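You operate a simulated robot arm through the tools that you are given. There is no shell and no other tool. Be economical: measure what you need, move in short steps, check, and stop when the job is done.

You are at the controls of a simulated robot arm. One attempt, no reset.

TASK
Switch on lamp one, spot it, tilt it onto mark three and lock.
Fine: lamp on and focus knob at S first; red-tipped lever down (loose) for the move, up (tight) after; the rest stays.

It is judged by the outcome, as a careful person would: the job done as asked, and still so three seconds after it is handed in. It fails if anything else is knocked over, pushed out of place, dropped, spilled or broken.

THE ROBOT
A 6-joint arm with a four-finger gripper on a trunk, on a base that drives. Base frame: it is fixed to the floor where the robot stands at the start and does not move with it; the origin is under the middle of the robot, x ahead of it, y to its left, z up; the surface under the hand at the start is at about z = 850. Lengths are in mm, angles in degrees, forces in N, time in s.
With the tool pointing down near the work surface it reaches from about 200 to 680 mm from the robot's upright axis, wherever it stands. Its first joint turns from -166.0 to 166.0 degrees. Places, roughly: focus knob of lamp one [400, 100, 1100]; housing of lamp one [400, 100, 1100]; mark three [800, -400, 1000]; mark two [800, 0, 1000]; red-tipped lever of lamp one [400, 0, 1200]; switch of lamp one [500, 200, 1000]. Payload 3.43 kg.
The TCP is the grasp point between the finger pads, 30 mm short of the fingertips. In the tool frame z runs along the fingers and y along their closing line. Largest opening 120 mm; the body of the gripper starts 85 mm behind the TCP.
Orientation is that of the tool frame in the base frame, as [roll, pitch, yaw] about the fixed x, y, z axes, in that order (R = Rz(yaw) Ry(pitch) Rx(roll)). With the fingers straight down and closing along the base's y, the tool's x points along the base's -x, its y along +y and its z along -z.

THE INTERFACE
- The arm moves only by the tool arm_command. Its argument "deltas" is a list of rows, each a list of 7 numbers: the shift along the tool's x, y, z in mm, then the turn, a rotation vector about the tool's x, y, z in degrees, then the finger opening in mm, from 0 to 120. In form: [[x, y, z, rx, ry, rz, fingers], ...]. A call has 1 to 8 rows; each row is the pose to reach, as a shift and turn from the pose commanded when the call began, along the tool's axes at that moment. Each row takes 0.2 s and may step no farther than 50 mm and 8.6 degrees from the row before; otherwise, or with a gripper value out of range, the whole call is refused. Where a pose cannot be reached the arm comes as near as it can. A force on the tool above 80 N (or 10 N above the force at the start of the call, whichever is more), or a blocked arm, ends the call early, and 0.2 s more pass. Each finger halts on what it meets, pressing with about 21 N; the grip force reading is that of the motor and also rises with nothing between the fingers. The clock runs only during rows and for 0.2 s after the last one: add rows that repeat a pose to give the fingers time. The reply holds the time, the measured pose of the TCP, the force on the tool along the base axes, the opening and the grip force, in the units named above and with some noise, with the torque about the TCP (base axes, N m) and any sound that the robot's microphone picked up.
- Cameras (640 x 400 px; columns grow to the right, rows downward): "scene" is now at [57.1, 111.7, 1765.3]; the picture's right is [-0.35, -0.94, 0.00], its down [-0.68, 0.26, -0.69] and it looks along [0.64, -0.24, -0.73] (base axes); focal length 287 px, centre (320, 200). "wrist" rides on the gripper at [71, -17, -120] in the tool frame; the picture's right is [0.23, 0.97, 0.00], its down [-0.81, 0.19, -0.55] and it looks along [-0.54, 0.13, 0.83] (tool axes); focal length 275 px, centre (320, 200). There is no depth. A picture from a camera that has moved, and an enlarged one, comes with that camera's place and axes in the base frame and with its lens.
- get_image(camera): a new picture of that camera. The clock stands still meanwhile.
- slide_trunk(by): slides the trunk up (or, below 0, down) by that many mm; the arm and the scene camera ride with it, the base frame stays. It gives what a move gives, with no picture.
- base_move(legs): drives the robot by 1 to 6 legs, each [ahead, left, turn to the left] in mm, mm and degrees, along the robot's own axes; the way and the turn of a leg run together, so that a leg with both is an arc; at most 1500 mm and 180 degrees a leg. The arm and the cameras ride along, it lands a little off, and it stops where it bumps. It gives what a move gives.
- aim_head(pan, tilt): turns the head with the scene camera to pan (to the left, within 120 degrees either way) and tilt (down, from -29 to 69), counted from straight ahead of the robot. It gives what a move gives.
- enlarge(camera, box): a new picture of the part [left, top, right, bottom] of that camera's present view, enlarged. The clock stands still meanwhile.
- sign_off(): hands the job in; it is judged then, once.

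Go step by step. Nothing tells you exact positions but the pictures and the camera data: compare them with the known pose of the tool, close in by small moves and look again before you grip or let go. The budget is 120 turns and 78 pictures, counting those below and the enlarged ones. Unless the task says otherwise, let go and move clear before handing in, and close with one line.

The tools are called after ">>>" as a command line: name --pt "numbers of a row" for each row, then --argument value for the rest, lists and objects as JSON in quotes. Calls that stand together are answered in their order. arm_command: Moves the arm, as the interface text tells. Its arguments: {"type":"object","properties":{"deltas":{"type":"array","items":{"type":"array","items":{"type":"number"}}}},"required":["deltas"]} The other tools are called the same way: slide_trunk (by) slides the trunk up or down; base_move (legs) drives the base; aim_head (pan, tilt) turns the head that bears the scene camera; get_image (camera) takes a picture; enlarge (camera, box) takes an enlarged picture of a part of a camera's view; sign_off () hands the job in.

At the start:

```text
time: 0.0
position: [397.3, -95.6, 1497.0]
tool_rot: [-180.0, 0.0, 180.0]
contact_force: [-1.2, 0.1, -0.4]
torque: [0.0, -0.02, 0.0]
opening: 120.1
finger_force: 0.0
trunk travel left (down, up): [-275.0, 165.0]
robot x, y, heading: [-1.2, 1.3, -0.1]
head pan, tilt: [-20.7, 46.5]
```

scene: 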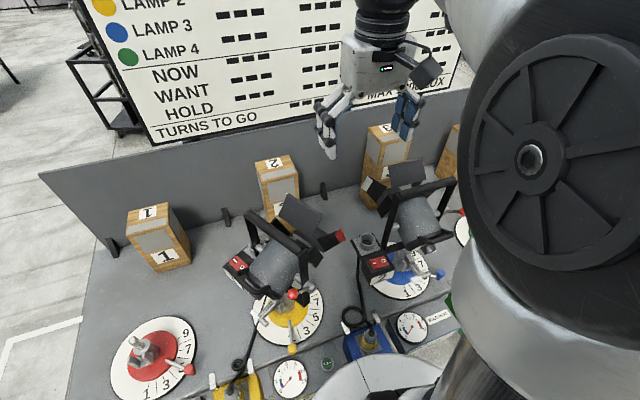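
wrist: 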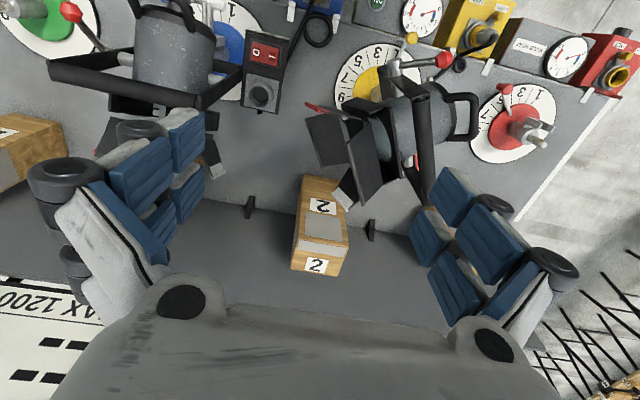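

I see a row of lamps on coloured dials, with wooden blocks as marks and a board behind. I'll look closer, including the board, before moving.

>>> aim_head --pan 0 --tilt 25

>>> get_image --camera "scene"

>>> enlarge --camera "wrist" --box '[240, 0, 640, 250]'

```text
time: 0.8
position: [396.9, -96.3, 1497.3]
tool_rot: [180.0, 0.1, 180.0]
contact_force: [0.2, -0.9, -0.4]
torque: [0.0, 0.02, 0.0]
opening: 119.9
finger_force: 0.0
trunk travel left (down, up): [-275.0, 165.0]
robot x, y, heading: [-1.9, 0.7, -0.1]
head pan, tilt: [0.0, 25.0]
```

```text
75 pictures are left
camera scene: at [74.3, 139.9, 1797.9], right [0.0, -1.0, 0.0], down [-0.42, 0.0, -0.91], along [0.91, 0.0, -0.42], focal length 287 px, centre (320, 200)
```

scene: 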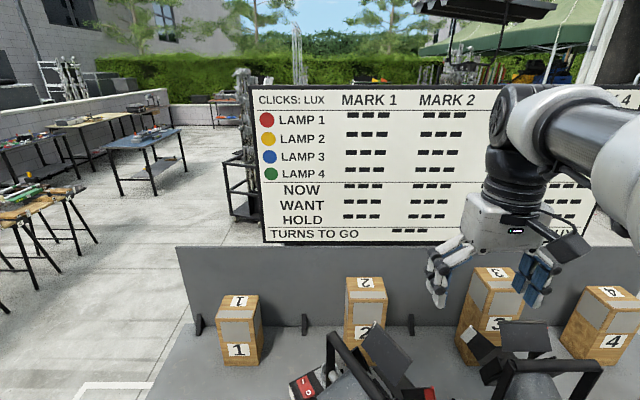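

```text
1.60 times, centred on (440, 125) of wrist
camera zoom: at [325.7, -113.5, 1617.6], right [-0.23, 0.97, 0.0], down [0.81, 0.19, 0.55], along [0.54, 0.13, -0.83], focal length 440 px, centre (128, 320)
```

zoom: 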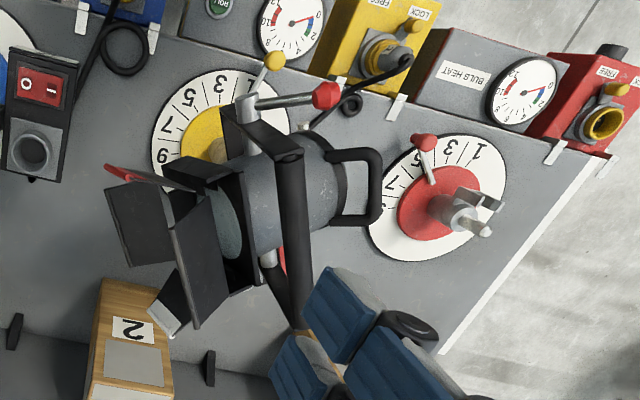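

The lamp on the yellow dial seems to sit at lamp one's stated place. I need closer views of its levers, switch and knob.

>>> aim_head --pan 0 --tilt 55

>>> enlarge --camera "scene" --box '[240, 100, 500, 262]'

>>> get_image --camera "scene"

>>> enlarge --camera "wrist" --box '[230, 20, 490, 182]'

```text
time: 1.8
position: [396.7, -97.4, 1496.7]
tool_rot: [180.0, -0.1, 180.0]
contact_force: [0.2, 1.3, -0.3]
torque: [-0.02, 0.0, -0.02]
opening: 120.2
finger_force: 0.0
trunk travel left (down, up): [-275.0, 165.0]
robot x, y, heading: [0.4, -2.2, -0.2]
head pan, tilt: [0.0, 55.0]
```

```text
2.46 times, centred on (370, 181) of scene
camera zoom: at [54.2, 140.0, 1754.0], right [0.0, -1.0, 0.0], down [-0.82, 0.0, -0.57], along [0.57, 0.0, -0.82], focal length 707 px, centre (197, 247)
```

zoom: 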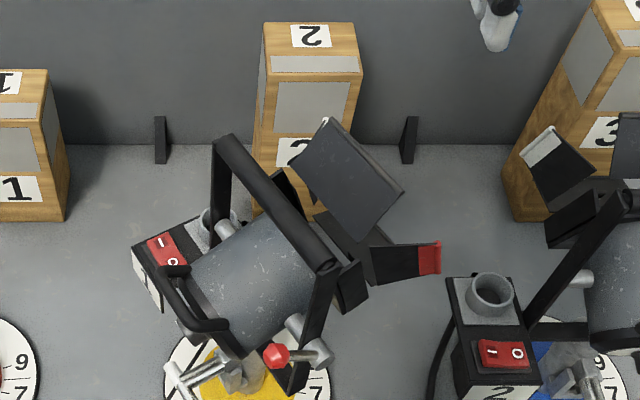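

```text
72 pictures are left
camera scene: at [54.2, 140.0, 1754.0], right [0.0, -1.0, 0.0], down [-0.82, 0.0, -0.57], along [0.57, 0.0, -0.82], focal length 287 px, centre (320, 200)
```

scene: 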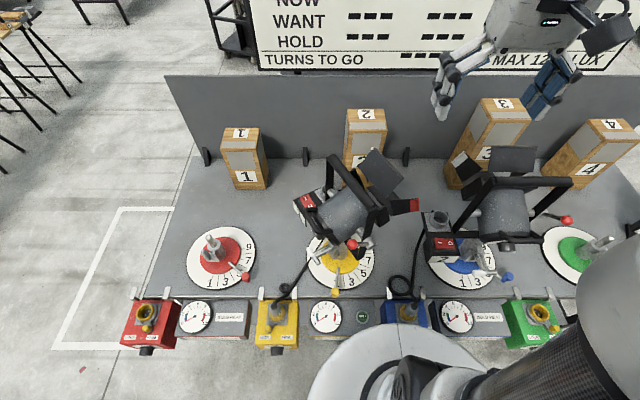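

```text
2.46 times, centred on (360, 101) of wrist
camera zoom: at [325.7, -113.4, 1617.6], right [-0.23, 0.97, 0.0], down [0.81, 0.19, 0.55], along [0.54, 0.13, -0.83], focal length 678 px, centre (222, 444)
```

zoom: 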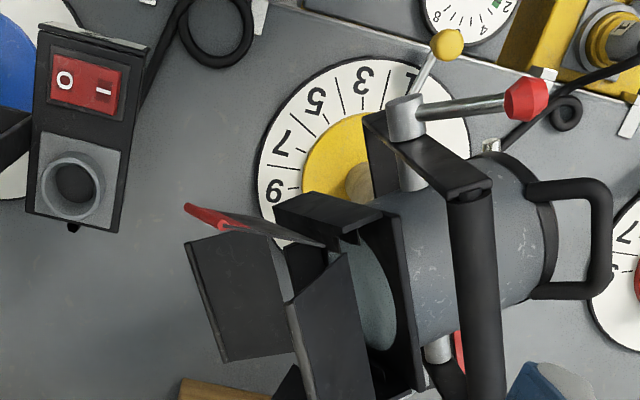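

Lamp one is the left lamp (on the yellow stand), with its switch box behind it. I'll swing the wrist camera to the lamp's left side for a close look.

>>> arm_command --pt "0 43 0 0 0 8.2 120" --pt "0 86 0 0 0 16.4 120" --pt "0 129 10 0 0 24.6 120" --pt "0 172 20 0 0 32.8 120" --pt "0 215 30 0 0 41 120" --pt "0 258 50 0 0 49.2 120" --pt "0 301 70 0 0 57.4 120" --pt "0 340 90 0 0 65.6 120"

>>> arm_command --pt "0 0 0 0 0 8.2 120" --pt "0 0 0 0 0 16.4 120" --pt "0 0 0 0 0 24.4 120" --pt "0 0 0 0 0 24.4 60"

>>> get_image --camera "wrist"

>>> get_image --camera "scene"

```text
time: 3.6
position: [398.4, 245.5, 1407.3]
tool_rot: [-180.0, 0.0, 114.3]
contact_force: [0.8, 0.8, -0.5]
torque: [-0.03, 0.02, 0.05]
opening: 119.8
finger_force: 0.0
trunk travel left (down, up): [-275.0, 165.0]
robot x, y, heading: [3.9, -4.1, -0.0]
head pan, tilt: [0.0, 55.0]
```

```text
time: 4.6
position: [398.2, 242.4, 1406.9]
tool_rot: [180.0, 0.0, 89.9]
contact_force: [1.0, -0.5, -0.1]
torque: [0.04, 0.01, -0.01]
opening: 93.3
finger_force: 3.4
trunk travel left (down, up): [-275.0, 165.0]
robot x, y, heading: [2.3, 0.7, 0.3]
head pan, tilt: [0.0, 55.0]
```

```text
70 pictures are left
camera wrist: at [380.7, 315.0, 1527.8], right [0.97, 0.23, 0.0], down [0.19, -0.81, 0.55], along [0.13, -0.54, -0.83], focal length 275 px, centre (320, 200)
```

wrist: 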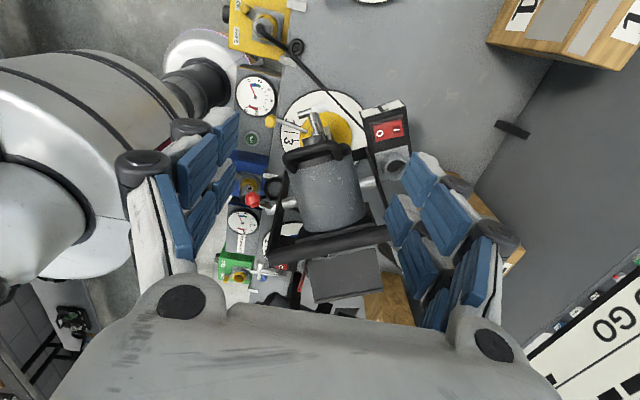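

```text
69 pictures are left
camera scene: at [54.2, 139.9, 1754.0], right [0.0, -1.0, 0.0], down [-0.82, 0.0, -0.57], along [0.57, 0.0, -0.82], focal length 287 px, centre (320, 200)
```

scene: 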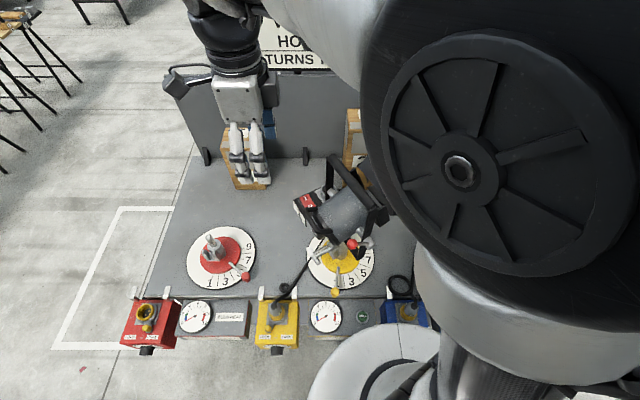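

>>> enlarge --camera "wrist" --box '[220, 80, 440, 300]'

>>> enlarge --camera "scene" --box '[280, 140, 400, 310]'

```text
1.82 times, centred on (330, 190) of wrist
camera zoom: at [380.7, 315.0, 1527.8], right [0.97, 0.23, 0.0], down [0.19, -0.81, 0.55], along [0.13, -0.54, -0.83], focal length 500 px, centre (302, 218)
```

zoom: 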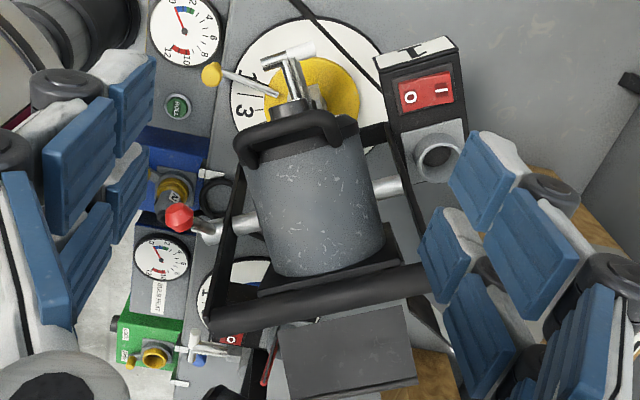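

```text
2.35 times, centred on (340, 225) of scene
camera zoom: at [54.2, 139.9, 1754.0], right [0.0, -1.0, 0.0], down [-0.82, 0.0, -0.57], along [0.57, 0.0, -0.82], focal length 676 px, centre (273, 141)
```

zoom: 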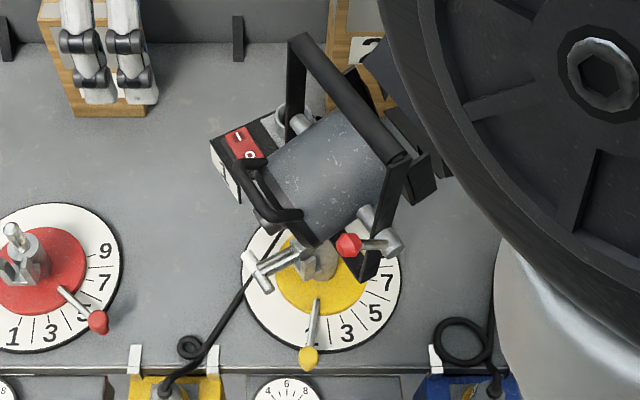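

I'll bring the wrist camera low behind the lamp's rear left to see the back of the housing, where the focus knob may be.

>>> arm_command --pt "5 -35 20 0 0 -7.5 60" --pt "10 -70 40 0 0 -15 60" --pt "15 -105 60 0 0 -22.5 60" --pt "20 -130 80 0 0 -30 60" --pt "25 -150 110 0 0 -37.5 60" --pt "30 -155 150 0 0 -45 40"

>>> arm_command --pt "0 0 10 0 -8 0 20" --pt "0 0 20 0 -16 0 0" --pt "0 0 30 0 -24 0 0" --pt "0 0 40 0 -32 0 0" --pt "0 0 50 0 -40 0 0"

>>> get_image --camera "wrist"

```text
time: 6.0
position: [245.3, 274.0, 1262.1]
tool_rot: [179.2, 0.0, 134.9]
contact_force: [0.7, 0.6, -0.3]
torque: [-0.03, -0.02, 0.0]
opening: 39.8
finger_force: 0.1
trunk travel left (down, up): [-275.0, 165.0]
robot x, y, heading: [-1.4, -1.0, 0.1]
head pan, tilt: [0.0, 55.0]
```

```text
time: 7.1
position: [283.3, 238.7, 1220.4]
tool_rot: [179.2, 33.9, 125.5]
contact_force: [7.8, -4.5, 2.7]
torque: [0.6, 0.84, -0.26]
opening: 0.0
finger_force: 21.3
trunk travel left (down, up): [-275.0, 165.0]
robot x, y, heading: [-1.3, -0.3, -0.3]
head pan, tilt: [0.0, 55.0]
stopped in row 5: the arm was blocked; the commanded pose is now the measured one
```

```text
66 pictures are left
camera wrist: at [194.3, 329.7, 1280.0], right [0.68, 0.73, -0.12], down [0.36, -0.19, 0.91], along [0.64, -0.66, -0.39], focal length 275 px, centre (320, 200)
```

wrist: 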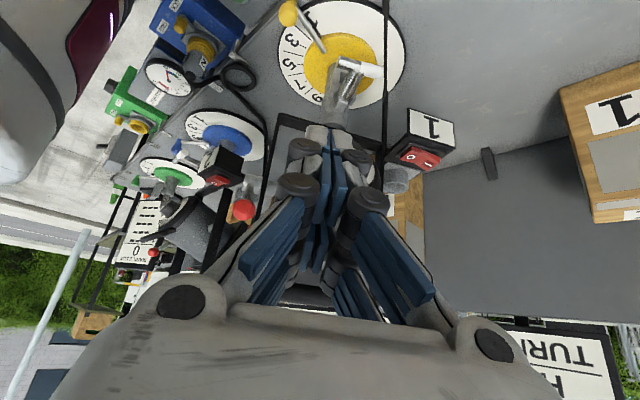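

The arm was blocked with a light force, so I'll back off along the fingers and check that nothing moved.

>>> arm_command --pt "0 0 -20 0 0 0 0" --pt "0 0 -40 0 0 0 0" --pt "0 0 -60 0 0 0 0"

>>> get_image --camera "scene"

>>> get_image --camera "wrist"

```text
time: 8.1
position: [285.6, 238.5, 1265.3]
tool_rot: [-179.9, 34.3, 120.5]
contact_force: [-1.0, 0.6, -0.8]
torque: [-0.1, -0.06, 0.03]
opening: 0.0
finger_force: 21.6
trunk travel left (down, up): [-275.0, 165.0]
robot x, y, heading: [4.4, -2.5, -0.1]
head pan, tilt: [0.0, 55.0]
stopped in row 3: the arm was blocked; the commanded pose is now the measured one
```

```text
65 pictures are left
camera scene: at [55.3, 138.7, 1754.0], right [-0.01, -1.0, 0.0], down [-0.82, 0.01, -0.57], along [0.57, 0.0, -0.82], focal length 287 px, centre (320, 200)
```

scene: 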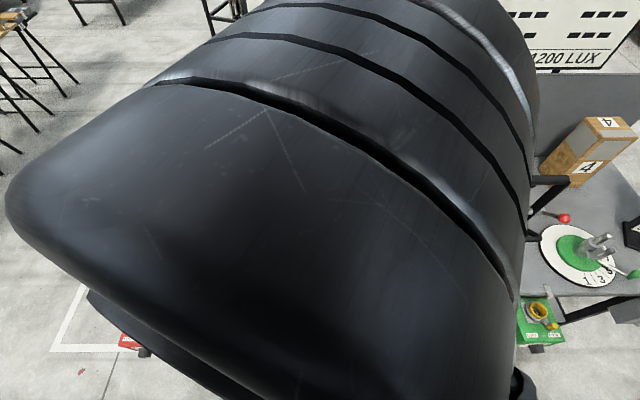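

```text
64 pictures are left
camera wrist: at [207.8, 340.0, 1324.6], right [0.74, 0.66, -0.13], down [0.35, -0.21, 0.91], along [0.57, -0.72, -0.39], focal length 275 px, centre (320, 200)
```

wrist: 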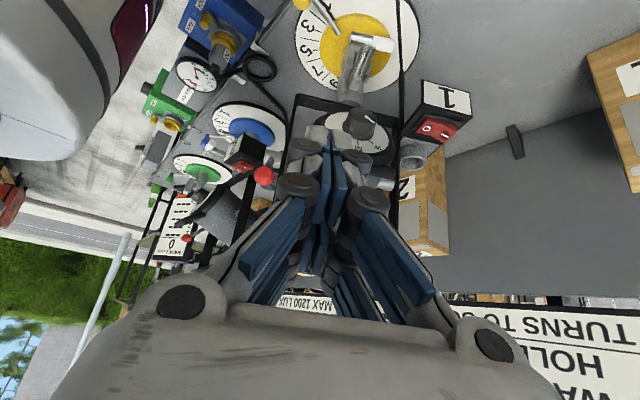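

The focus knob shows up on the rear face of the housing, and the block came from the arm's cramped posture. I'll drive the base back and left and turn toward the lamp's rear.

>>> base_move --legs '[[-200, 0, 0], [0, 450, 0], [0, 0, -40]]'

>>> get_image --camera "wrist"

```text
time: 13.8
position: [173.7, 453.0, 1265.9]
tool_rot: [-180.0, 34.1, 81.0]
contact_force: [-0.7, -0.1, 0.3]
torque: [0.02, -0.01, -0.01]
opening: 0.0
finger_force: 21.0
trunk travel left (down, up): [-275.0, 165.0]
robot x, y, heading: [-200.4, 449.6, -39.0]
head pan, tilt: [0.0, 55.0]
```

```text
63 pictures are left
camera wrist: at [176.2, 580.9, 1325.1], right [0.99, 0.04, -0.13], down [0.13, -0.39, 0.91], along [-0.01, -0.92, -0.39], focal length 275 px, centre (320, 200)
```

wrist: 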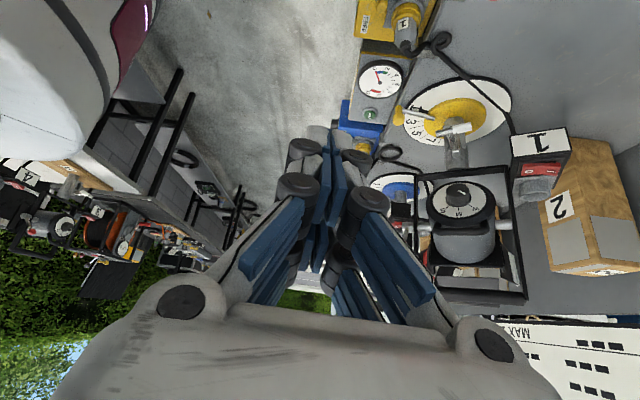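

>>> enlarge --camera "wrist" --box '[360, 80, 600, 310]'

>>> enlarge --camera "wrist" --box '[410, 160, 520, 230]'

>>> aim_head --pan 0 --tilt 40

>>> get_image --camera "scene"

```text
1.74 times, centred on (480, 195) of wrist
camera zoom: at [176.2, 580.9, 1325.1], right [0.99, 0.04, -0.13], down [0.13, -0.39, 0.91], along [-0.01, -0.92, -0.39], focal length 479 px, centre (42, 209)
```

zoom: 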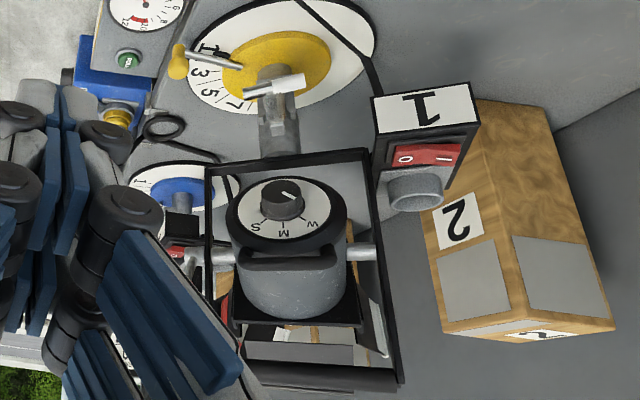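

```text
5.71 times, centred on (465, 195) of wrist
camera zoom: at [176.2, 580.9, 1325.1], right [0.99, 0.04, -0.13], down [0.13, -0.39, 0.91], along [-0.01, -0.92, -0.39], focal length 1573 px, centre (-509, 229)
```

zoom: 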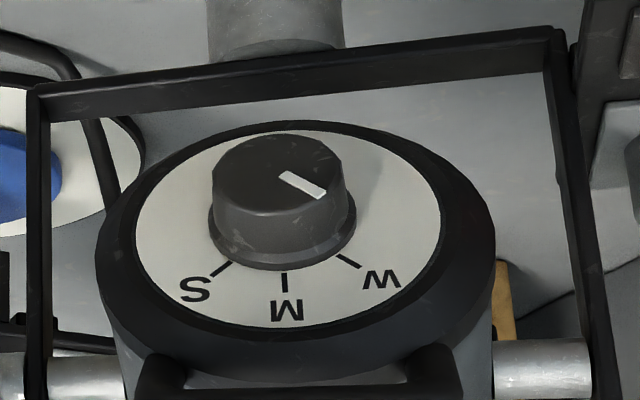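

```text
time: 14.6
position: [173.1, 452.1, 1267.1]
tool_rot: [179.9, 34.2, 81.0]
contact_force: [-0.9, 0.3, -0.2]
torque: [0.01, 0.0, 0.0]
opening: 0.2
finger_force: 20.7
trunk travel left (down, up): [-275.0, 165.0]
robot x, y, heading: [-197.8, 445.2, -39.5]
head pan, tilt: [0.0, 40.0]
```

```text
60 pictures are left
camera scene: at [-58.6, 515.8, 1774.6], right [-0.63, -0.78, 0.0], down [-0.5, 0.41, -0.77], along [0.59, -0.48, -0.64], focal length 287 px, centre (320, 200)
```

scene: 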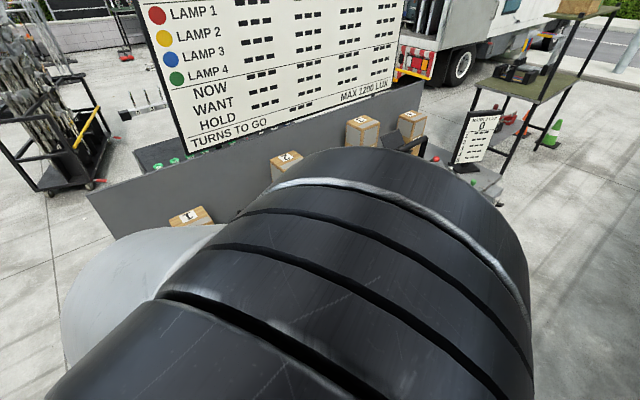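

Now the rear face is clear: the focus knob points at W, S lies about 90° clockwise, and the lamp tilts up about 28°. The switch rocker triangulates to about (538, 183, 1044), so I'll level the tool straight down and drive closer for it.

>>> arm_command --pt "0 0 0 0 8.5 0 0" --pt "0 0 0 0 17 0 0" --pt "0 0 0 0 25.5 0 0" --pt "0 0 0 0 34.1 0 0"

>>> base_move --legs '[[187, 87, 0]]'

>>> get_image --camera "wrist"

```text
time: 15.6
position: [173.7, 452.7, 1266.2]
tool_rot: [179.9, 0.0, 81.2]
contact_force: [-0.8, -0.3, 0.1]
torque: [0.0, 0.04, -0.02]
opening: 0.0
finger_force: 21.1
trunk travel left (down, up): [-275.0, 165.0]
robot x, y, heading: [-200.4, 451.0, -39.5]
head pan, tilt: [0.0, 40.0]
```

```text
time: 17.2
position: [377.3, 400.0, 1266.4]
tool_rot: [-180.0, 0.0, 81.1]
contact_force: [0.7, 0.0, -1.1]
torque: [0.03, 0.03, 0.02]
opening: 0.0
finger_force: 20.8
trunk travel left (down, up): [-275.0, 165.0]
robot x, y, heading: [3.1, 395.3, -39.3]
head pan, tilt: [0.0, 40.0]
```

```text
59 pictures are left
camera wrist: at [371.4, 474.0, 1385.7], right [1.0, 0.08, 0.0], down [0.06, -0.83, 0.55], along [0.04, -0.55, -0.83], focal length 275 px, centre (320, 200)
```

wrist: 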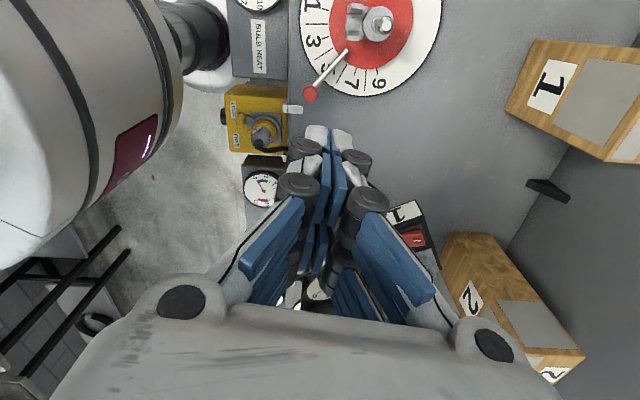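

The rocker's I end should be near (549, 190), so I'll move over it at z 1140 with the fingers closed and look again.

>>> arm_command --pt "-30 34 0 0 0 0 0" --pt "-60 68 0 0 0 0 0" --pt "-90 102 0 0 0 0 0" --pt "-120 136 10 0 0 0 0" --pt "-150 170 40 0 0 0 0" --pt "-180 202 70 0 0 0 0" --pt "-181 202 110 0 0 0 0"

>>> get_image --camera "wrist"

>>> aim_head --pan 10 --tilt 50

>>> get_image --camera "scene"

```text
refused: row 5 steps farther than a row can; nothing moved
```

```text
58 pictures are left
camera wrist: at [371.4, 474.0, 1385.7], right [1.0, 0.08, 0.0], down [0.06, -0.83, 0.55], along [0.04, -0.55, -0.83], focal length 275 px, centre (320, 200)
```

wrist: 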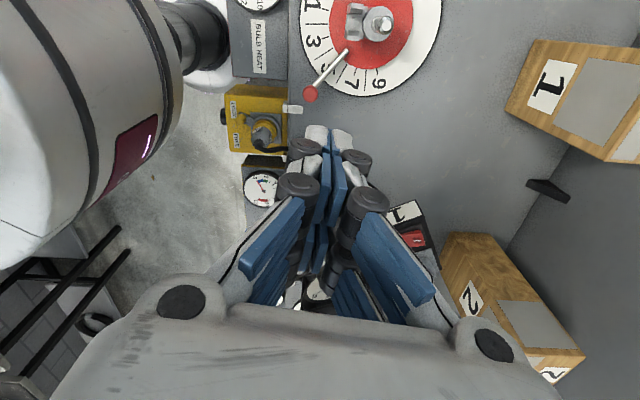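

```text
time: 18.0
position: [376.3, 401.3, 1267.9]
tool_rot: [179.9, 0.0, 81.1]
contact_force: [-0.1, 0.7, 0.0]
torque: [0.01, 0.01, -0.01]
opening: 0.1
finger_force: 20.9
trunk travel left (down, up): [-275.0, 165.0]
robot x, y, heading: [2.2, 394.7, -39.8]
head pan, tilt: [10.0, 50.0]
```

```text
57 pictures are left
camera scene: at [144.9, 479.8, 1760.6], right [-0.49, -0.87, 0.0], down [-0.67, 0.38, -0.64], along [0.56, -0.32, -0.77], focal length 287 px, centre (320, 200)
```

scene: 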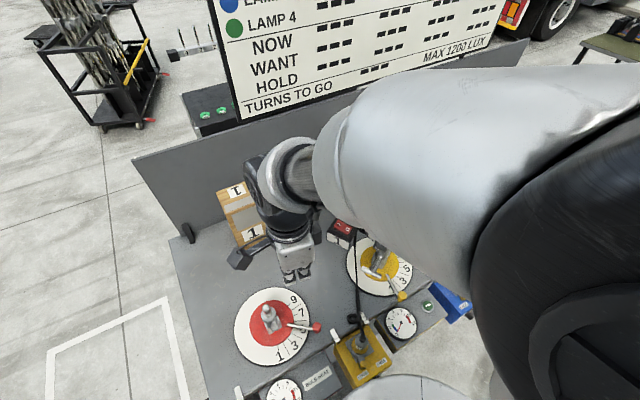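

>>> arm_command --pt "-30 34 0 0 0 0 0" --pt "-60 68 0 0 0 0 0" --pt "-90 102 0 0 0 0 0" --pt "-120 136 10 0 0 0 0" --pt "-150 165 30 0 0 0 0" --pt "-178 190 55 0 0 0 0" --pt "-182 202 90 0 0 0 0"

>>> get_image --camera "wrist"

>>> get_image --camera "scene"

```text
time: 19.6
position: [548.0, 190.2, 1176.2]
tool_rot: [-180.0, 0.0, 81.2]
contact_force: [1.2, 0.5, 0.6]
torque: [0.03, -0.01, -0.03]
opening: 0.1
finger_force: 21.3
trunk travel left (down, up): [-275.0, 165.0]
robot x, y, heading: [2.6, 399.5, -39.4]
head pan, tilt: [10.0, 50.0]
```

```text
56 pictures are left
camera wrist: at [543.0, 262.7, 1296.5], right [1.0, 0.08, 0.0], down [0.06, -0.83, 0.55], along [0.04, -0.55, -0.83], focal length 275 px, centre (320, 200)
```

wrist: 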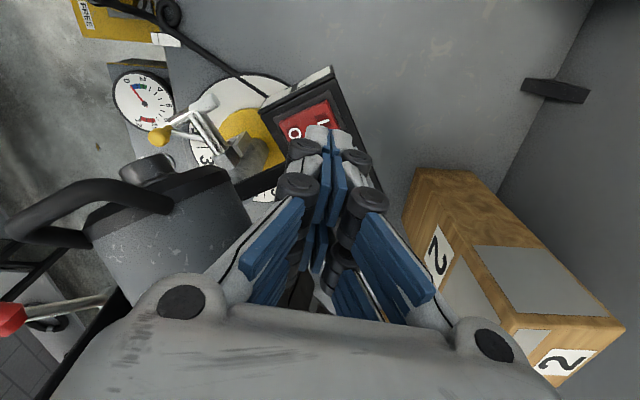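

```text
55 pictures are left
camera scene: at [146.5, 479.8, 1760.4], right [-0.49, -0.87, 0.0], down [-0.67, 0.38, -0.64], along [0.56, -0.32, -0.77], focal length 287 px, centre (320, 200)
```

scene: 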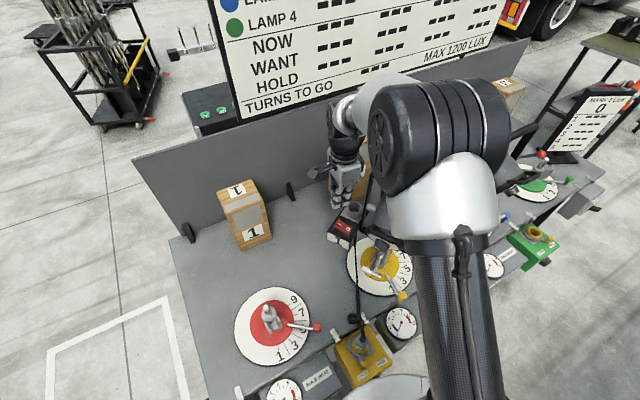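

>>> enlarge --camera "wrist" --box '[240, 60, 400, 160]'

```text
4.00 times, centred on (320, 110) of wrist
camera zoom: at [543.0, 262.7, 1296.5], right [1.0, 0.08, 0.0], down [0.06, -0.83, 0.55], along [0.04, -0.55, -0.83], focal length 1101 px, centre (320, 560)
```

zoom: 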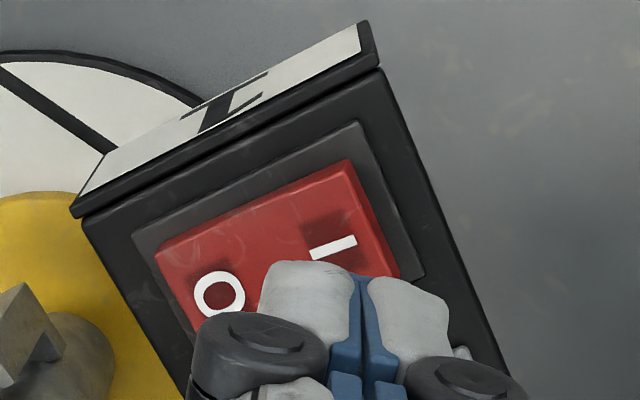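

I letter is at about (552, 182), slightly off from the tool. I'll shift there and descend in steps.

>>> arm_command --pt "-6 6 0 0 0 0 0" --pt "-6 6 45 0 0 0 0" --pt "-6 6 85 0 0 0 0" --pt "-6 6 92 0 0 0 0" --pt "-6 6 96 0 0 0 0" --pt "-6 6 99 0 0 0 0"

>>> enlarge --camera "wrist" --box '[220, 60, 420, 185]'

```text
time: 21.0
position: [551.7, 183.8, 1078.2]
tool_rot: [179.9, 0.1, 81.0]
contact_force: [-0.6, -0.6, 1.1]
torque: [-0.02, -0.01, 0.01]
opening: 0.0
finger_force: 20.9
trunk travel left (down, up): [-275.0, 165.0]
robot x, y, heading: [1.2, 397.7, -39.5]
head pan, tilt: [10.0, 50.0]
```

```text
3.20 times, centred on (320, 122) of wrist
camera zoom: at [546.9, 257.1, 1197.5], right [1.0, 0.08, 0.0], down [0.06, -0.83, 0.55], along [0.04, -0.55, -0.83], focal length 881 px, centre (320, 448)
```

zoom: 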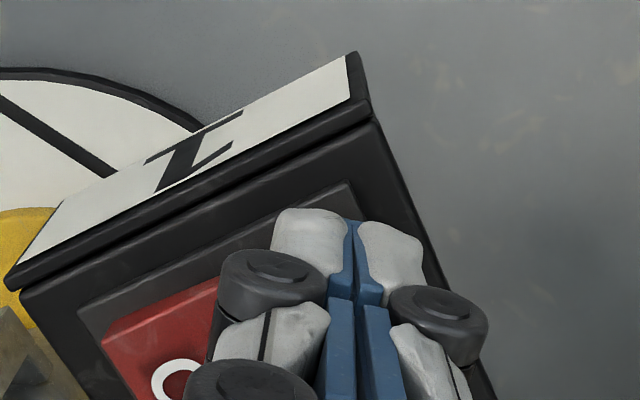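

The fingertips look slightly toward the bezel edge. I'll shift 8 mm toward the rocker's middle and press in small steps.

>>> arm_command --pt "-9 1 0 0 0 0 0" --pt "-9 1 2 0 0 0 0" --pt "-9 1 4 0 0 0 0" --pt "-9 1 6 0 0 0 0" --pt "-9 1 8 0 0 0 0"

>>> enlarge --camera "wrist" --box '[220, 60, 420, 185]'

```text
time: 22.2
position: [553.5, 174.0, 1075.2]
tool_rot: [179.4, 0.2, 81.1]
contact_force: [-1.0, 1.3, 41.0]
torque: [-0.28, 0.3, -0.15]
opening: 5.7
finger_force: 20.9
trunk travel left (down, up): [-275.0, 165.0]
robot x, y, heading: [1.9, 394.0, -39.5]
head pan, tilt: [10.0, 50.0]
```

```text
3.20 times, centred on (320, 122) of wrist
camera zoom: at [545.5, 247.5, 1194.1], right [1.0, 0.08, 0.01], down [0.06, -0.83, 0.56], along [0.05, -0.56, -0.83], focal length 881 px, centre (320, 448)
```

zoom: 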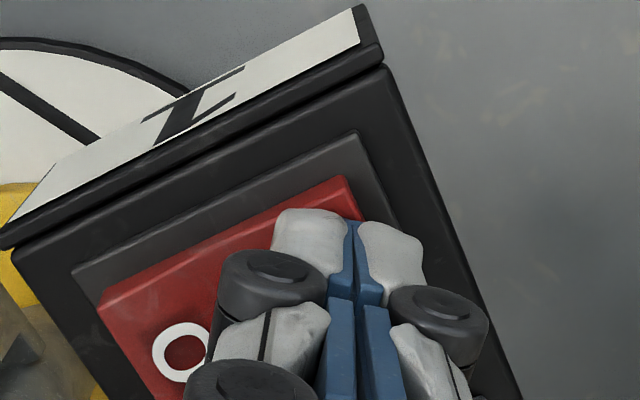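

The right finger is landing on the bezel, so I'll lift, shift 10 mm toward −x, and press again.

>>> arm_command --pt "0 0 -8 0 0 0 0" --pt "-2 -10 -8 0 0 0 0" --pt "-2 -10 -4 0 0 0 0" --pt "-2 -10 -2 0 0 0 0" --pt "-2 -10 0 0 0 0 0" --pt "-2 -10 2 0 0 0 0"

>>> enlarge --camera "wrist" --box '[220, 60, 420, 185]'

```text
time: 23.6
position: [541.8, 173.7, 1075.8]
tool_rot: [179.3, 0.2, 80.9]
contact_force: [-6.4, 1.4, 56.8]
torque: [0.23, 0.26, -0.47]
opening: 6.2
finger_force: 21.0
trunk travel left (down, up): [-275.0, 165.0]
robot x, y, heading: [4.4, 397.6, -39.4]
head pan, tilt: [10.0, 50.0]
```

```text
3.20 times, centred on (320, 122) of wrist
camera zoom: at [533.8, 247.3, 1194.2], right [1.0, 0.08, 0.01], down [0.06, -0.83, 0.56], along [0.05, -0.56, -0.83], focal length 881 px, centre (320, 448)
```

zoom: 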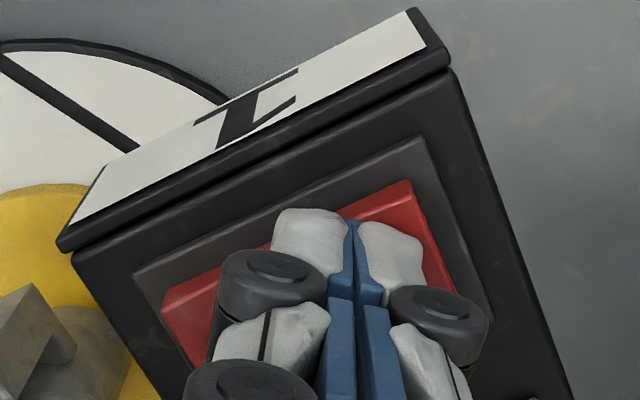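

>>> arm_command --pt "0 0 -15 0 0 0 0" --pt "30 0 -40 0 0 0 0" --pt "60 0 -60 0 0 0 0"

>>> enlarge --camera "wrist" --box '[220, 60, 480, 222]'

```text
time: 24.4
position: [550.2, 233.8, 1127.0]
tool_rot: [-179.9, 0.1, 81.1]
contact_force: [-0.3, 0.6, -0.1]
torque: [0.03, -0.02, 0.0]
opening: 0.1
finger_force: 20.4
trunk travel left (down, up): [-275.0, 165.0]
robot x, y, heading: [2.7, 389.9, -39.5]
head pan, tilt: [10.0, 50.0]
```

```text
2.46 times, centred on (350, 141) of wrist
camera zoom: at [544.6, 306.4, 1245.9], right [1.0, 0.08, 0.0], down [0.06, -0.83, 0.55], along [0.04, -0.55, -0.83], focal length 678 px, centre (246, 345)
```

zoom: 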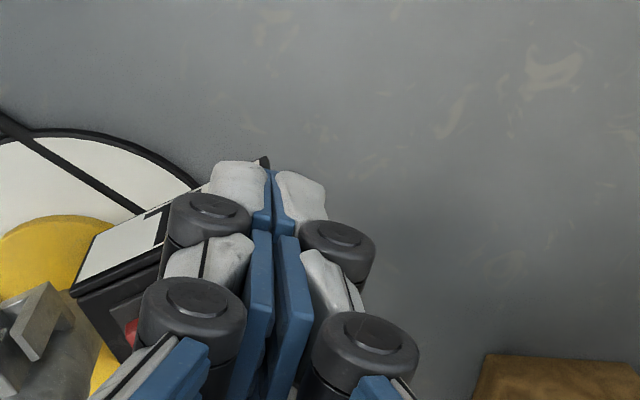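

>>> arm_command --pt "-15 40 -30 0 0 0 0" --pt "-30 70 -60 0 0 0 0"

>>> get_image --camera "wrist"

>>> enlarge --camera "scene" --box '[300, 170, 400, 260]'

```text
refused: row 1 steps farther than a row can; nothing moved
```

```text
49 pictures are left
camera wrist: at [544.6, 306.4, 1245.9], right [1.0, 0.08, 0.0], down [0.06, -0.83, 0.55], along [0.04, -0.55, -0.83], focal length 275 px, centre (320, 200)
```

wrist: 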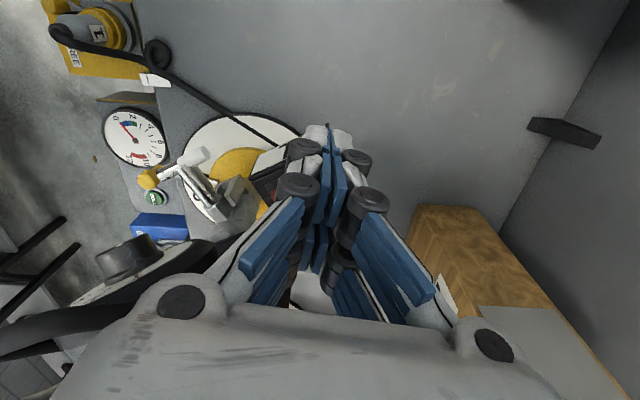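

```text
4.44 times, centred on (350, 215) of scene
camera zoom: at [145.6, 480.4, 1760.3], right [-0.49, -0.87, 0.0], down [-0.67, 0.38, -0.64], along [0.56, -0.32, -0.77], focal length 1277 px, centre (187, 133)
```

zoom: 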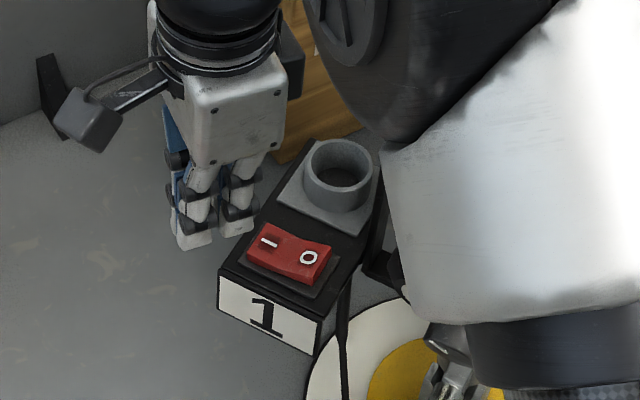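

The scene camera now sees the rocker well: it is not yet switched, and the I end is about (556, 185). I'll align the fingers with the rocker's axis and press at (554, 185).

>>> arm_command --pt "-10 2 0 0 0 -7.5 0" --pt "-22 4 0 0 0 -15 0" --pt "-35 7 0 0 0 -22.5 0" --pt "-48 11 0 0 0 -30 0" --pt "-48 11 30 0 0 -30 0" --pt "-48 11 44 0 0 -30 0"

>>> enlarge --camera "wrist" --box '[220, 60, 420, 185]'

>>> enlarge --camera "scene" --box '[310, 190, 390, 260]'

```text
time: 25.8
position: [554.8, 184.8, 1082.8]
tool_rot: [-180.0, 0.1, 111.1]
contact_force: [-0.5, 0.4, -0.1]
torque: [0.03, 0.0, 0.02]
opening: 0.0
finger_force: 20.4
trunk travel left (down, up): [-275.0, 165.0]
robot x, y, heading: [4.1, 393.8, -39.4]
head pan, tilt: [10.0, 50.0]
```

```text
3.20 times, centred on (320, 122) of wrist
camera zoom: at [512.9, 244.0, 1202.5], right [0.82, 0.57, 0.0], down [0.47, -0.69, 0.55], along [0.31, -0.46, -0.83], focal length 881 px, centre (320, 448)
```

zoom: 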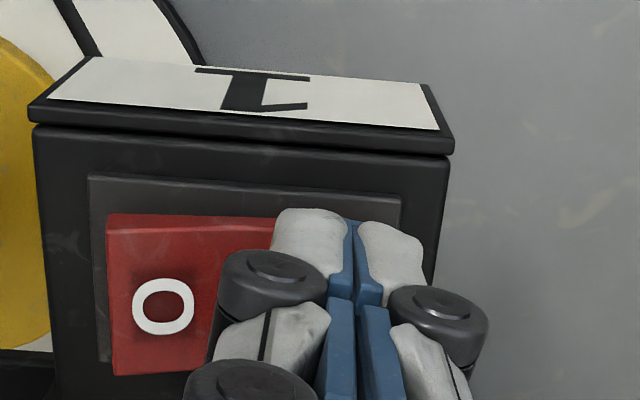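

```text
5.71 times, centred on (350, 225) of scene
camera zoom: at [145.2, 479.6, 1760.5], right [-0.49, -0.87, 0.0], down [-0.67, 0.38, -0.64], along [0.56, -0.32, -0.77], focal length 1642 px, centre (149, 57)
```

zoom: 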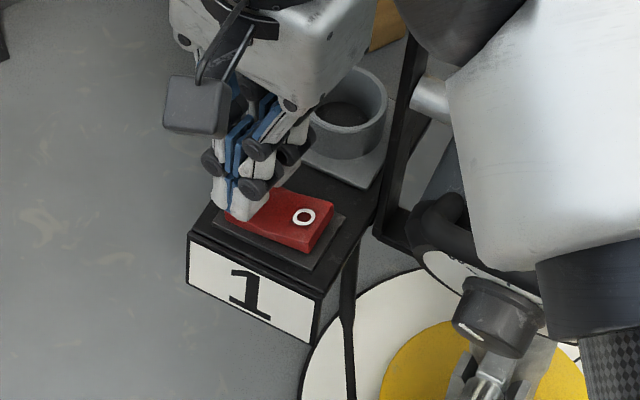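

>>> arm_command --pt "-5 -7 0 0 0 0 0" --pt "-5 -7 4 0 0 0 0" --pt "-5 -7 6 0 0 0 0" --pt "-5 -7 8 0 0 0 0" --pt "-5 -7 10 0 0 0 0" --pt "-5 -7 12 0 0 0 0" --pt "-5 -7 14 0 0 0 0"

>>> enlarge --camera "scene" --box '[310, 190, 390, 260]'

```text
time: 27.4
position: [550.8, 174.2, 1074.6]
tool_rot: [179.6, 0.4, 111.2]
contact_force: [-2.1, -1.3, 45.1]
torque: [-0.25, 0.31, 0.0]
opening: 0.1
finger_force: 21.3
trunk travel left (down, up): [-275.0, 165.0]
robot x, y, heading: [2.7, 396.3, -39.4]
head pan, tilt: [10.0, 50.0]
```

```text
5.71 times, centred on (350, 225) of scene
camera zoom: at [140.8, 481.4, 1761.2], right [-0.49, -0.87, 0.0], down [-0.67, 0.38, -0.65], along [0.56, -0.32, -0.76], focal length 1642 px, centre (149, 57)
```

zoom: 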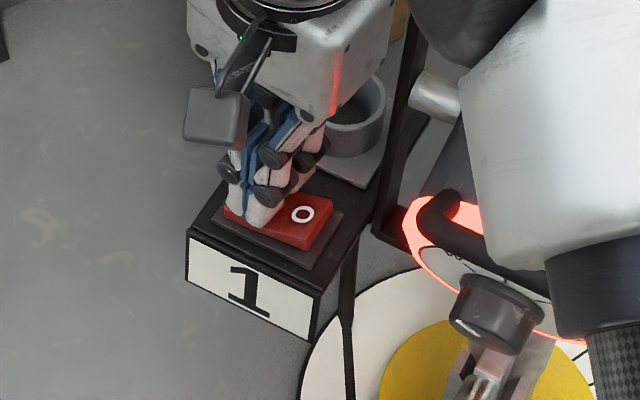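

The rear rim glows red, so the lamp appears to be on. I'll lift off and confirm it stays on.

>>> arm_command --pt "0 0 -20 0 0 0 0" --pt "0 0 -60 0 0 0 0" --pt "10 0 -105 0 0 0 0" --pt "35 0 -140 0 0 0 0" --pt "75 -10 -165 0 0 0 0" --pt "115 -20 -180 0 0 0 0"

>>> get_image --camera "scene"

>>> enlarge --camera "scene" --box '[310, 190, 390, 260]'

```text
time: 28.8
position: [487.8, 278.2, 1248.6]
tool_rot: [-180.0, 0.2, 111.2]
contact_force: [-0.4, 0.5, -0.2]
torque: [0.01, 0.01, -0.01]
opening: 0.0
finger_force: 21.3
trunk travel left (down, up): [-275.0, 165.0]
robot x, y, heading: [2.1, 399.0, -39.8]
head pan, tilt: [10.0, 50.0]
```

```text
44 pictures are left
camera scene: at [144.1, 481.1, 1760.5], right [-0.49, -0.87, 0.0], down [-0.67, 0.38, -0.64], along [0.56, -0.32, -0.77], focal length 287 px, centre (320, 200)
```

scene: 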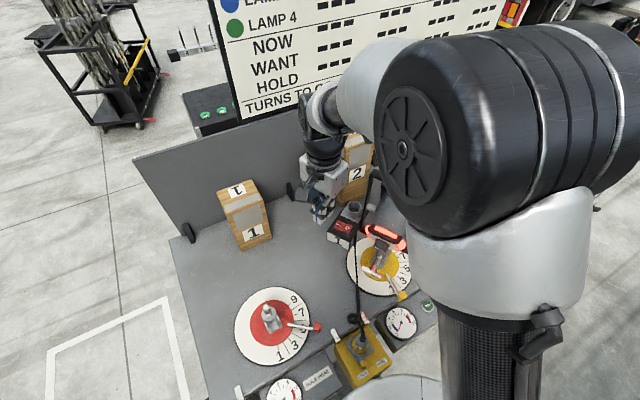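

```text
5.71 times, centred on (350, 225) of scene
camera zoom: at [144.1, 481.1, 1760.5], right [-0.49, -0.87, 0.0], down [-0.67, 0.38, -0.64], along [0.56, -0.32, -0.77], focal length 1642 px, centre (149, 57)
```

zoom: 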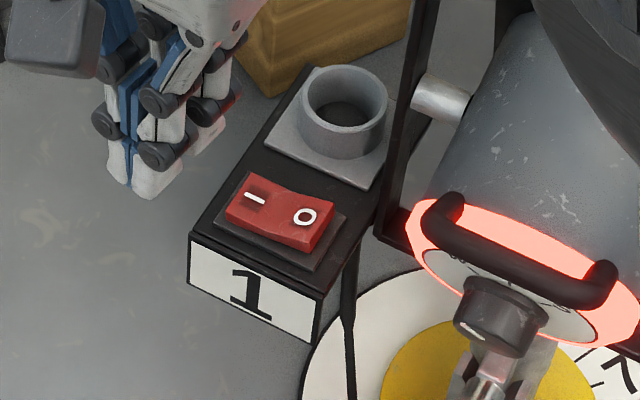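

The lamp is on, and the switch shows I pressed. The knob face is near (420, 132, 1083), with the housing axis tilted up about 31°, so I'll reposition the base behind the lamp's rear with the tool at a safe distance.

>>> base_move --legs '[[-120, 110, 0], [0, 0, -5]]'

>>> slide_trunk --by -150

>>> arm_command --pt "30 -30 0 0 0 -6 0" --pt "60 -60 0 0 0 -12 0" --pt "70 -90 0 0 0 -17 0"

>>> get_image --camera "scene"

```text
time: 30.7
position: [453.9, 395.2, 1249.2]
tool_rot: [180.0, 0.1, 106.0]
contact_force: [-0.1, -0.2, 0.5]
torque: [0.02, 0.0, 0.0]
opening: 0.1
finger_force: 21.0
trunk travel left (down, up): [-275.0, 165.0]
robot x, y, heading: [-23.1, 558.6, -44.5]
head pan, tilt: [10.0, 50.0]
```

```text
time: 32.5
position: [456.0, 395.1, 1098.7]
tool_rot: [180.0, 0.0, 106.2]
contact_force: [0.8, -1.1, 0.4]
torque: [-0.04, 0.02, 0.0]
opening: 0.0
finger_force: 21.4
trunk travel left (down, up): [-125.0, 315.0]
robot x, y, heading: [-22.6, 560.0, -44.4]
head pan, tilt: [10.0, 50.0]
```

```text
time: 33.2
position: [348.0, 438.7, 1098.8]
tool_rot: [179.9, 0.0, 123.3]
contact_force: [-0.4, -0.5, -0.3]
torque: [0.0, -0.01, -0.03]
opening: 0.0
finger_force: 21.1
trunk travel left (down, up): [-125.0, 315.0]
robot x, y, heading: [-20.5, 558.3, -44.1]
head pan, tilt: [10.0, 50.0]
```

```text
42 pictures are left
camera scene: at [128.6, 627.8, 1610.6], right [-0.56, -0.83, 0.0], down [-0.63, 0.43, -0.64], along [0.53, -0.36, -0.77], focal length 287 px, centre (320, 200)
```

scene: 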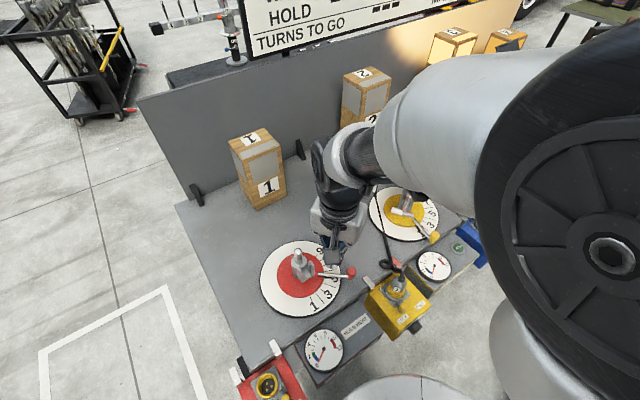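

The beam shows on the top of mark three and the wall, as expected. Now I tip the tool forward in stages.

>>> arm_command --pt "0 0 0 0 -8 0 0" --pt "0 0 0 0 -16 0 0" --pt "0 0 0 0 -24 0 0" --pt "0 0 0 0 -32 0 0" --pt "0 0 0 0 -40 0 0" --pt "0 0 0 0 -48 0 0" --pt "0 0 0 0 -56 0 0" --pt "0 0 0 0 -64 0 0"

>>> get_image --camera "wrist"

```text
time: 35.0
position: [371.7, 440.4, 1100.6]
tool_rot: [179.6, 64.2, 121.6]
contact_force: [0.7, 0.8, 0.6]
torque: [-0.02, 0.01, -0.11]
opening: 0.2
finger_force: 20.8
out of reach, approached as far as the arm can: row 6, 7, 8
trunk travel left (down, up): [-125.0, 315.0]
robot x, y, heading: [-18.3, 557.1, -44.1]
head pan, tilt: [10.0, 50.0]
```

```text
41 pictures are left
camera wrist: at [283.0, 550.7, 1088.2], right [0.77, 0.6, -0.2], down [0.08, 0.22, 0.97], along [0.63, -0.77, 0.12], focal length 275 px, centre (320, 200)
```

wrist: 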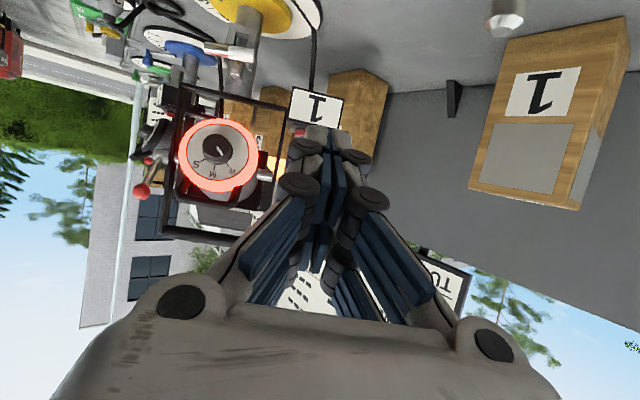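

>>> enlarge --camera "wrist" --box '[130, 80, 310, 260]'

```text
2.22 times, centred on (220, 170) of wrist
camera zoom: at [283.0, 550.7, 1088.2], right [0.77, 0.6, -0.2], down [0.08, 0.22, 0.97], along [0.63, -0.77, 0.12], focal length 612 px, centre (542, 267)
```

zoom: 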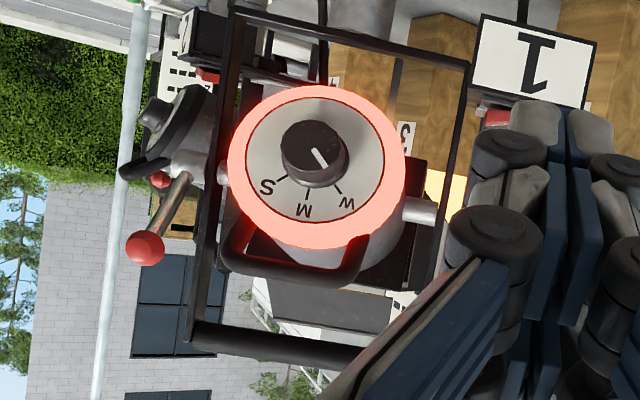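

Knob face is about (413, 142, 1090) with its axis up around 18° and yaw about −60°. I'll move forward and tip more, then roll the gripper so its camera rides on top.

>>> arm_command --pt "-12 -21 32 0 -8 0 0" --pt "-24 -42 64 0 -16 0 0" --pt "-36 -63 96 0 -24 0 0" --pt "-36 -63 96 0 -32 0 0"

>>> arm_command --pt "0 0 0 0 0 -8.5 0" --pt "0 0 0 0 0 -17 0" --pt "0 0 0 0 0 -25.5 0" --pt "0 0 0 0 0 -34 0" --pt "0 0 0 0 0 -42.5 0" --pt "0 0 0 0 0 -51 0" --pt "0 0 0 0 0 -59.5 0" --pt "0 0 0 0 0 -68 0"

>>> arm_command --pt "0 0 0 0 0 -8.5 0" --pt "0 0 0 0 0 -17 0" --pt "0 0 0 0 0 -25.5 0" --pt "0 0 0 0 0 -34 0" --pt "0 0 0 0 0 -42.5 0" --pt "0 0 0 0 0 -51 0" --pt "0 0 0 0 0 -59.5 0" --pt "0 0 0 0 0 -68 0"

>>> get_image --camera "wrist"

```text
time: 36.0
position: [443.9, 328.5, 1189.4]
tool_rot: [-18.0, 84.6, -75.5]
contact_force: [3.6, -0.7, -0.5]
torque: [-0.05, -0.04, -0.21]
opening: 0.1
finger_force: 21.3
out of reach, approached as far as the arm can: row 1, 2, 3, 4
trunk travel left (down, up): [-125.0, 315.0]
robot x, y, heading: [-17.5, 555.6, -44.4]
head pan, tilt: [10.0, 50.0]
```

```text
time: 37.9
position: [435.9, 329.1, 1192.5]
tool_rot: [-83.5, 21.8, -144.5]
contact_force: [-0.8, 1.1, 0.1]
torque: [-0.01, 0.0, 0.01]
opening: 0.0
finger_force: 21.0
trunk travel left (down, up): [-125.0, 315.0]
robot x, y, heading: [-18.4, 559.8, -44.3]
head pan, tilt: [10.0, 50.0]
```

```text
time: 39.6
position: [435.8, 327.3, 1191.7]
tool_rot: [-81.2, -45.8, -153.2]
contact_force: [-0.3, -0.4, 0.4]
torque: [-0.01, -0.02, -0.01]
opening: 0.0
finger_force: 20.5
trunk travel left (down, up): [-125.0, 315.0]
robot x, y, heading: [-18.0, 559.5, -44.5]
head pan, tilt: [10.0, 50.0]
```

```text
39 pictures are left
camera wrist: at [335.8, 413.4, 1241.5], right [-0.69, -0.52, -0.5], down [0.1, 0.63, -0.77], along [0.72, -0.58, -0.39], focal length 275 px, centre (320, 200)
```

wrist: 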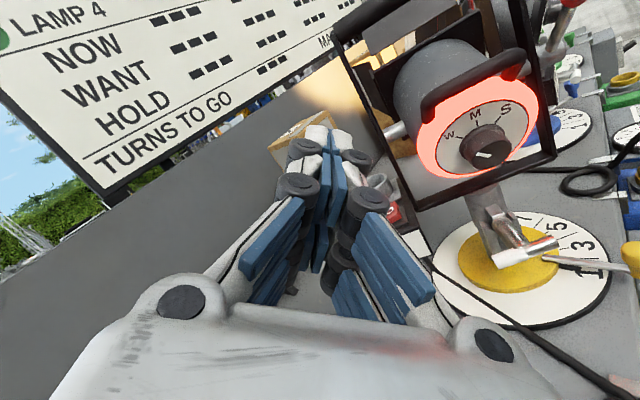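

>>> enlarge --camera "wrist" --box '[380, 40, 580, 240]'

```text
2.00 times, centred on (480, 140) of wrist
camera zoom: at [335.8, 413.4, 1241.5], right [-0.69, -0.52, -0.5], down [0.1, 0.63, -0.77], along [0.72, -0.58, -0.39], focal length 551 px, centre (0, 320)
```

zoom: 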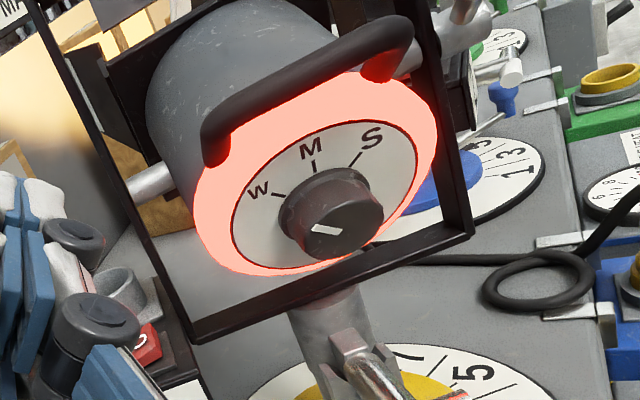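

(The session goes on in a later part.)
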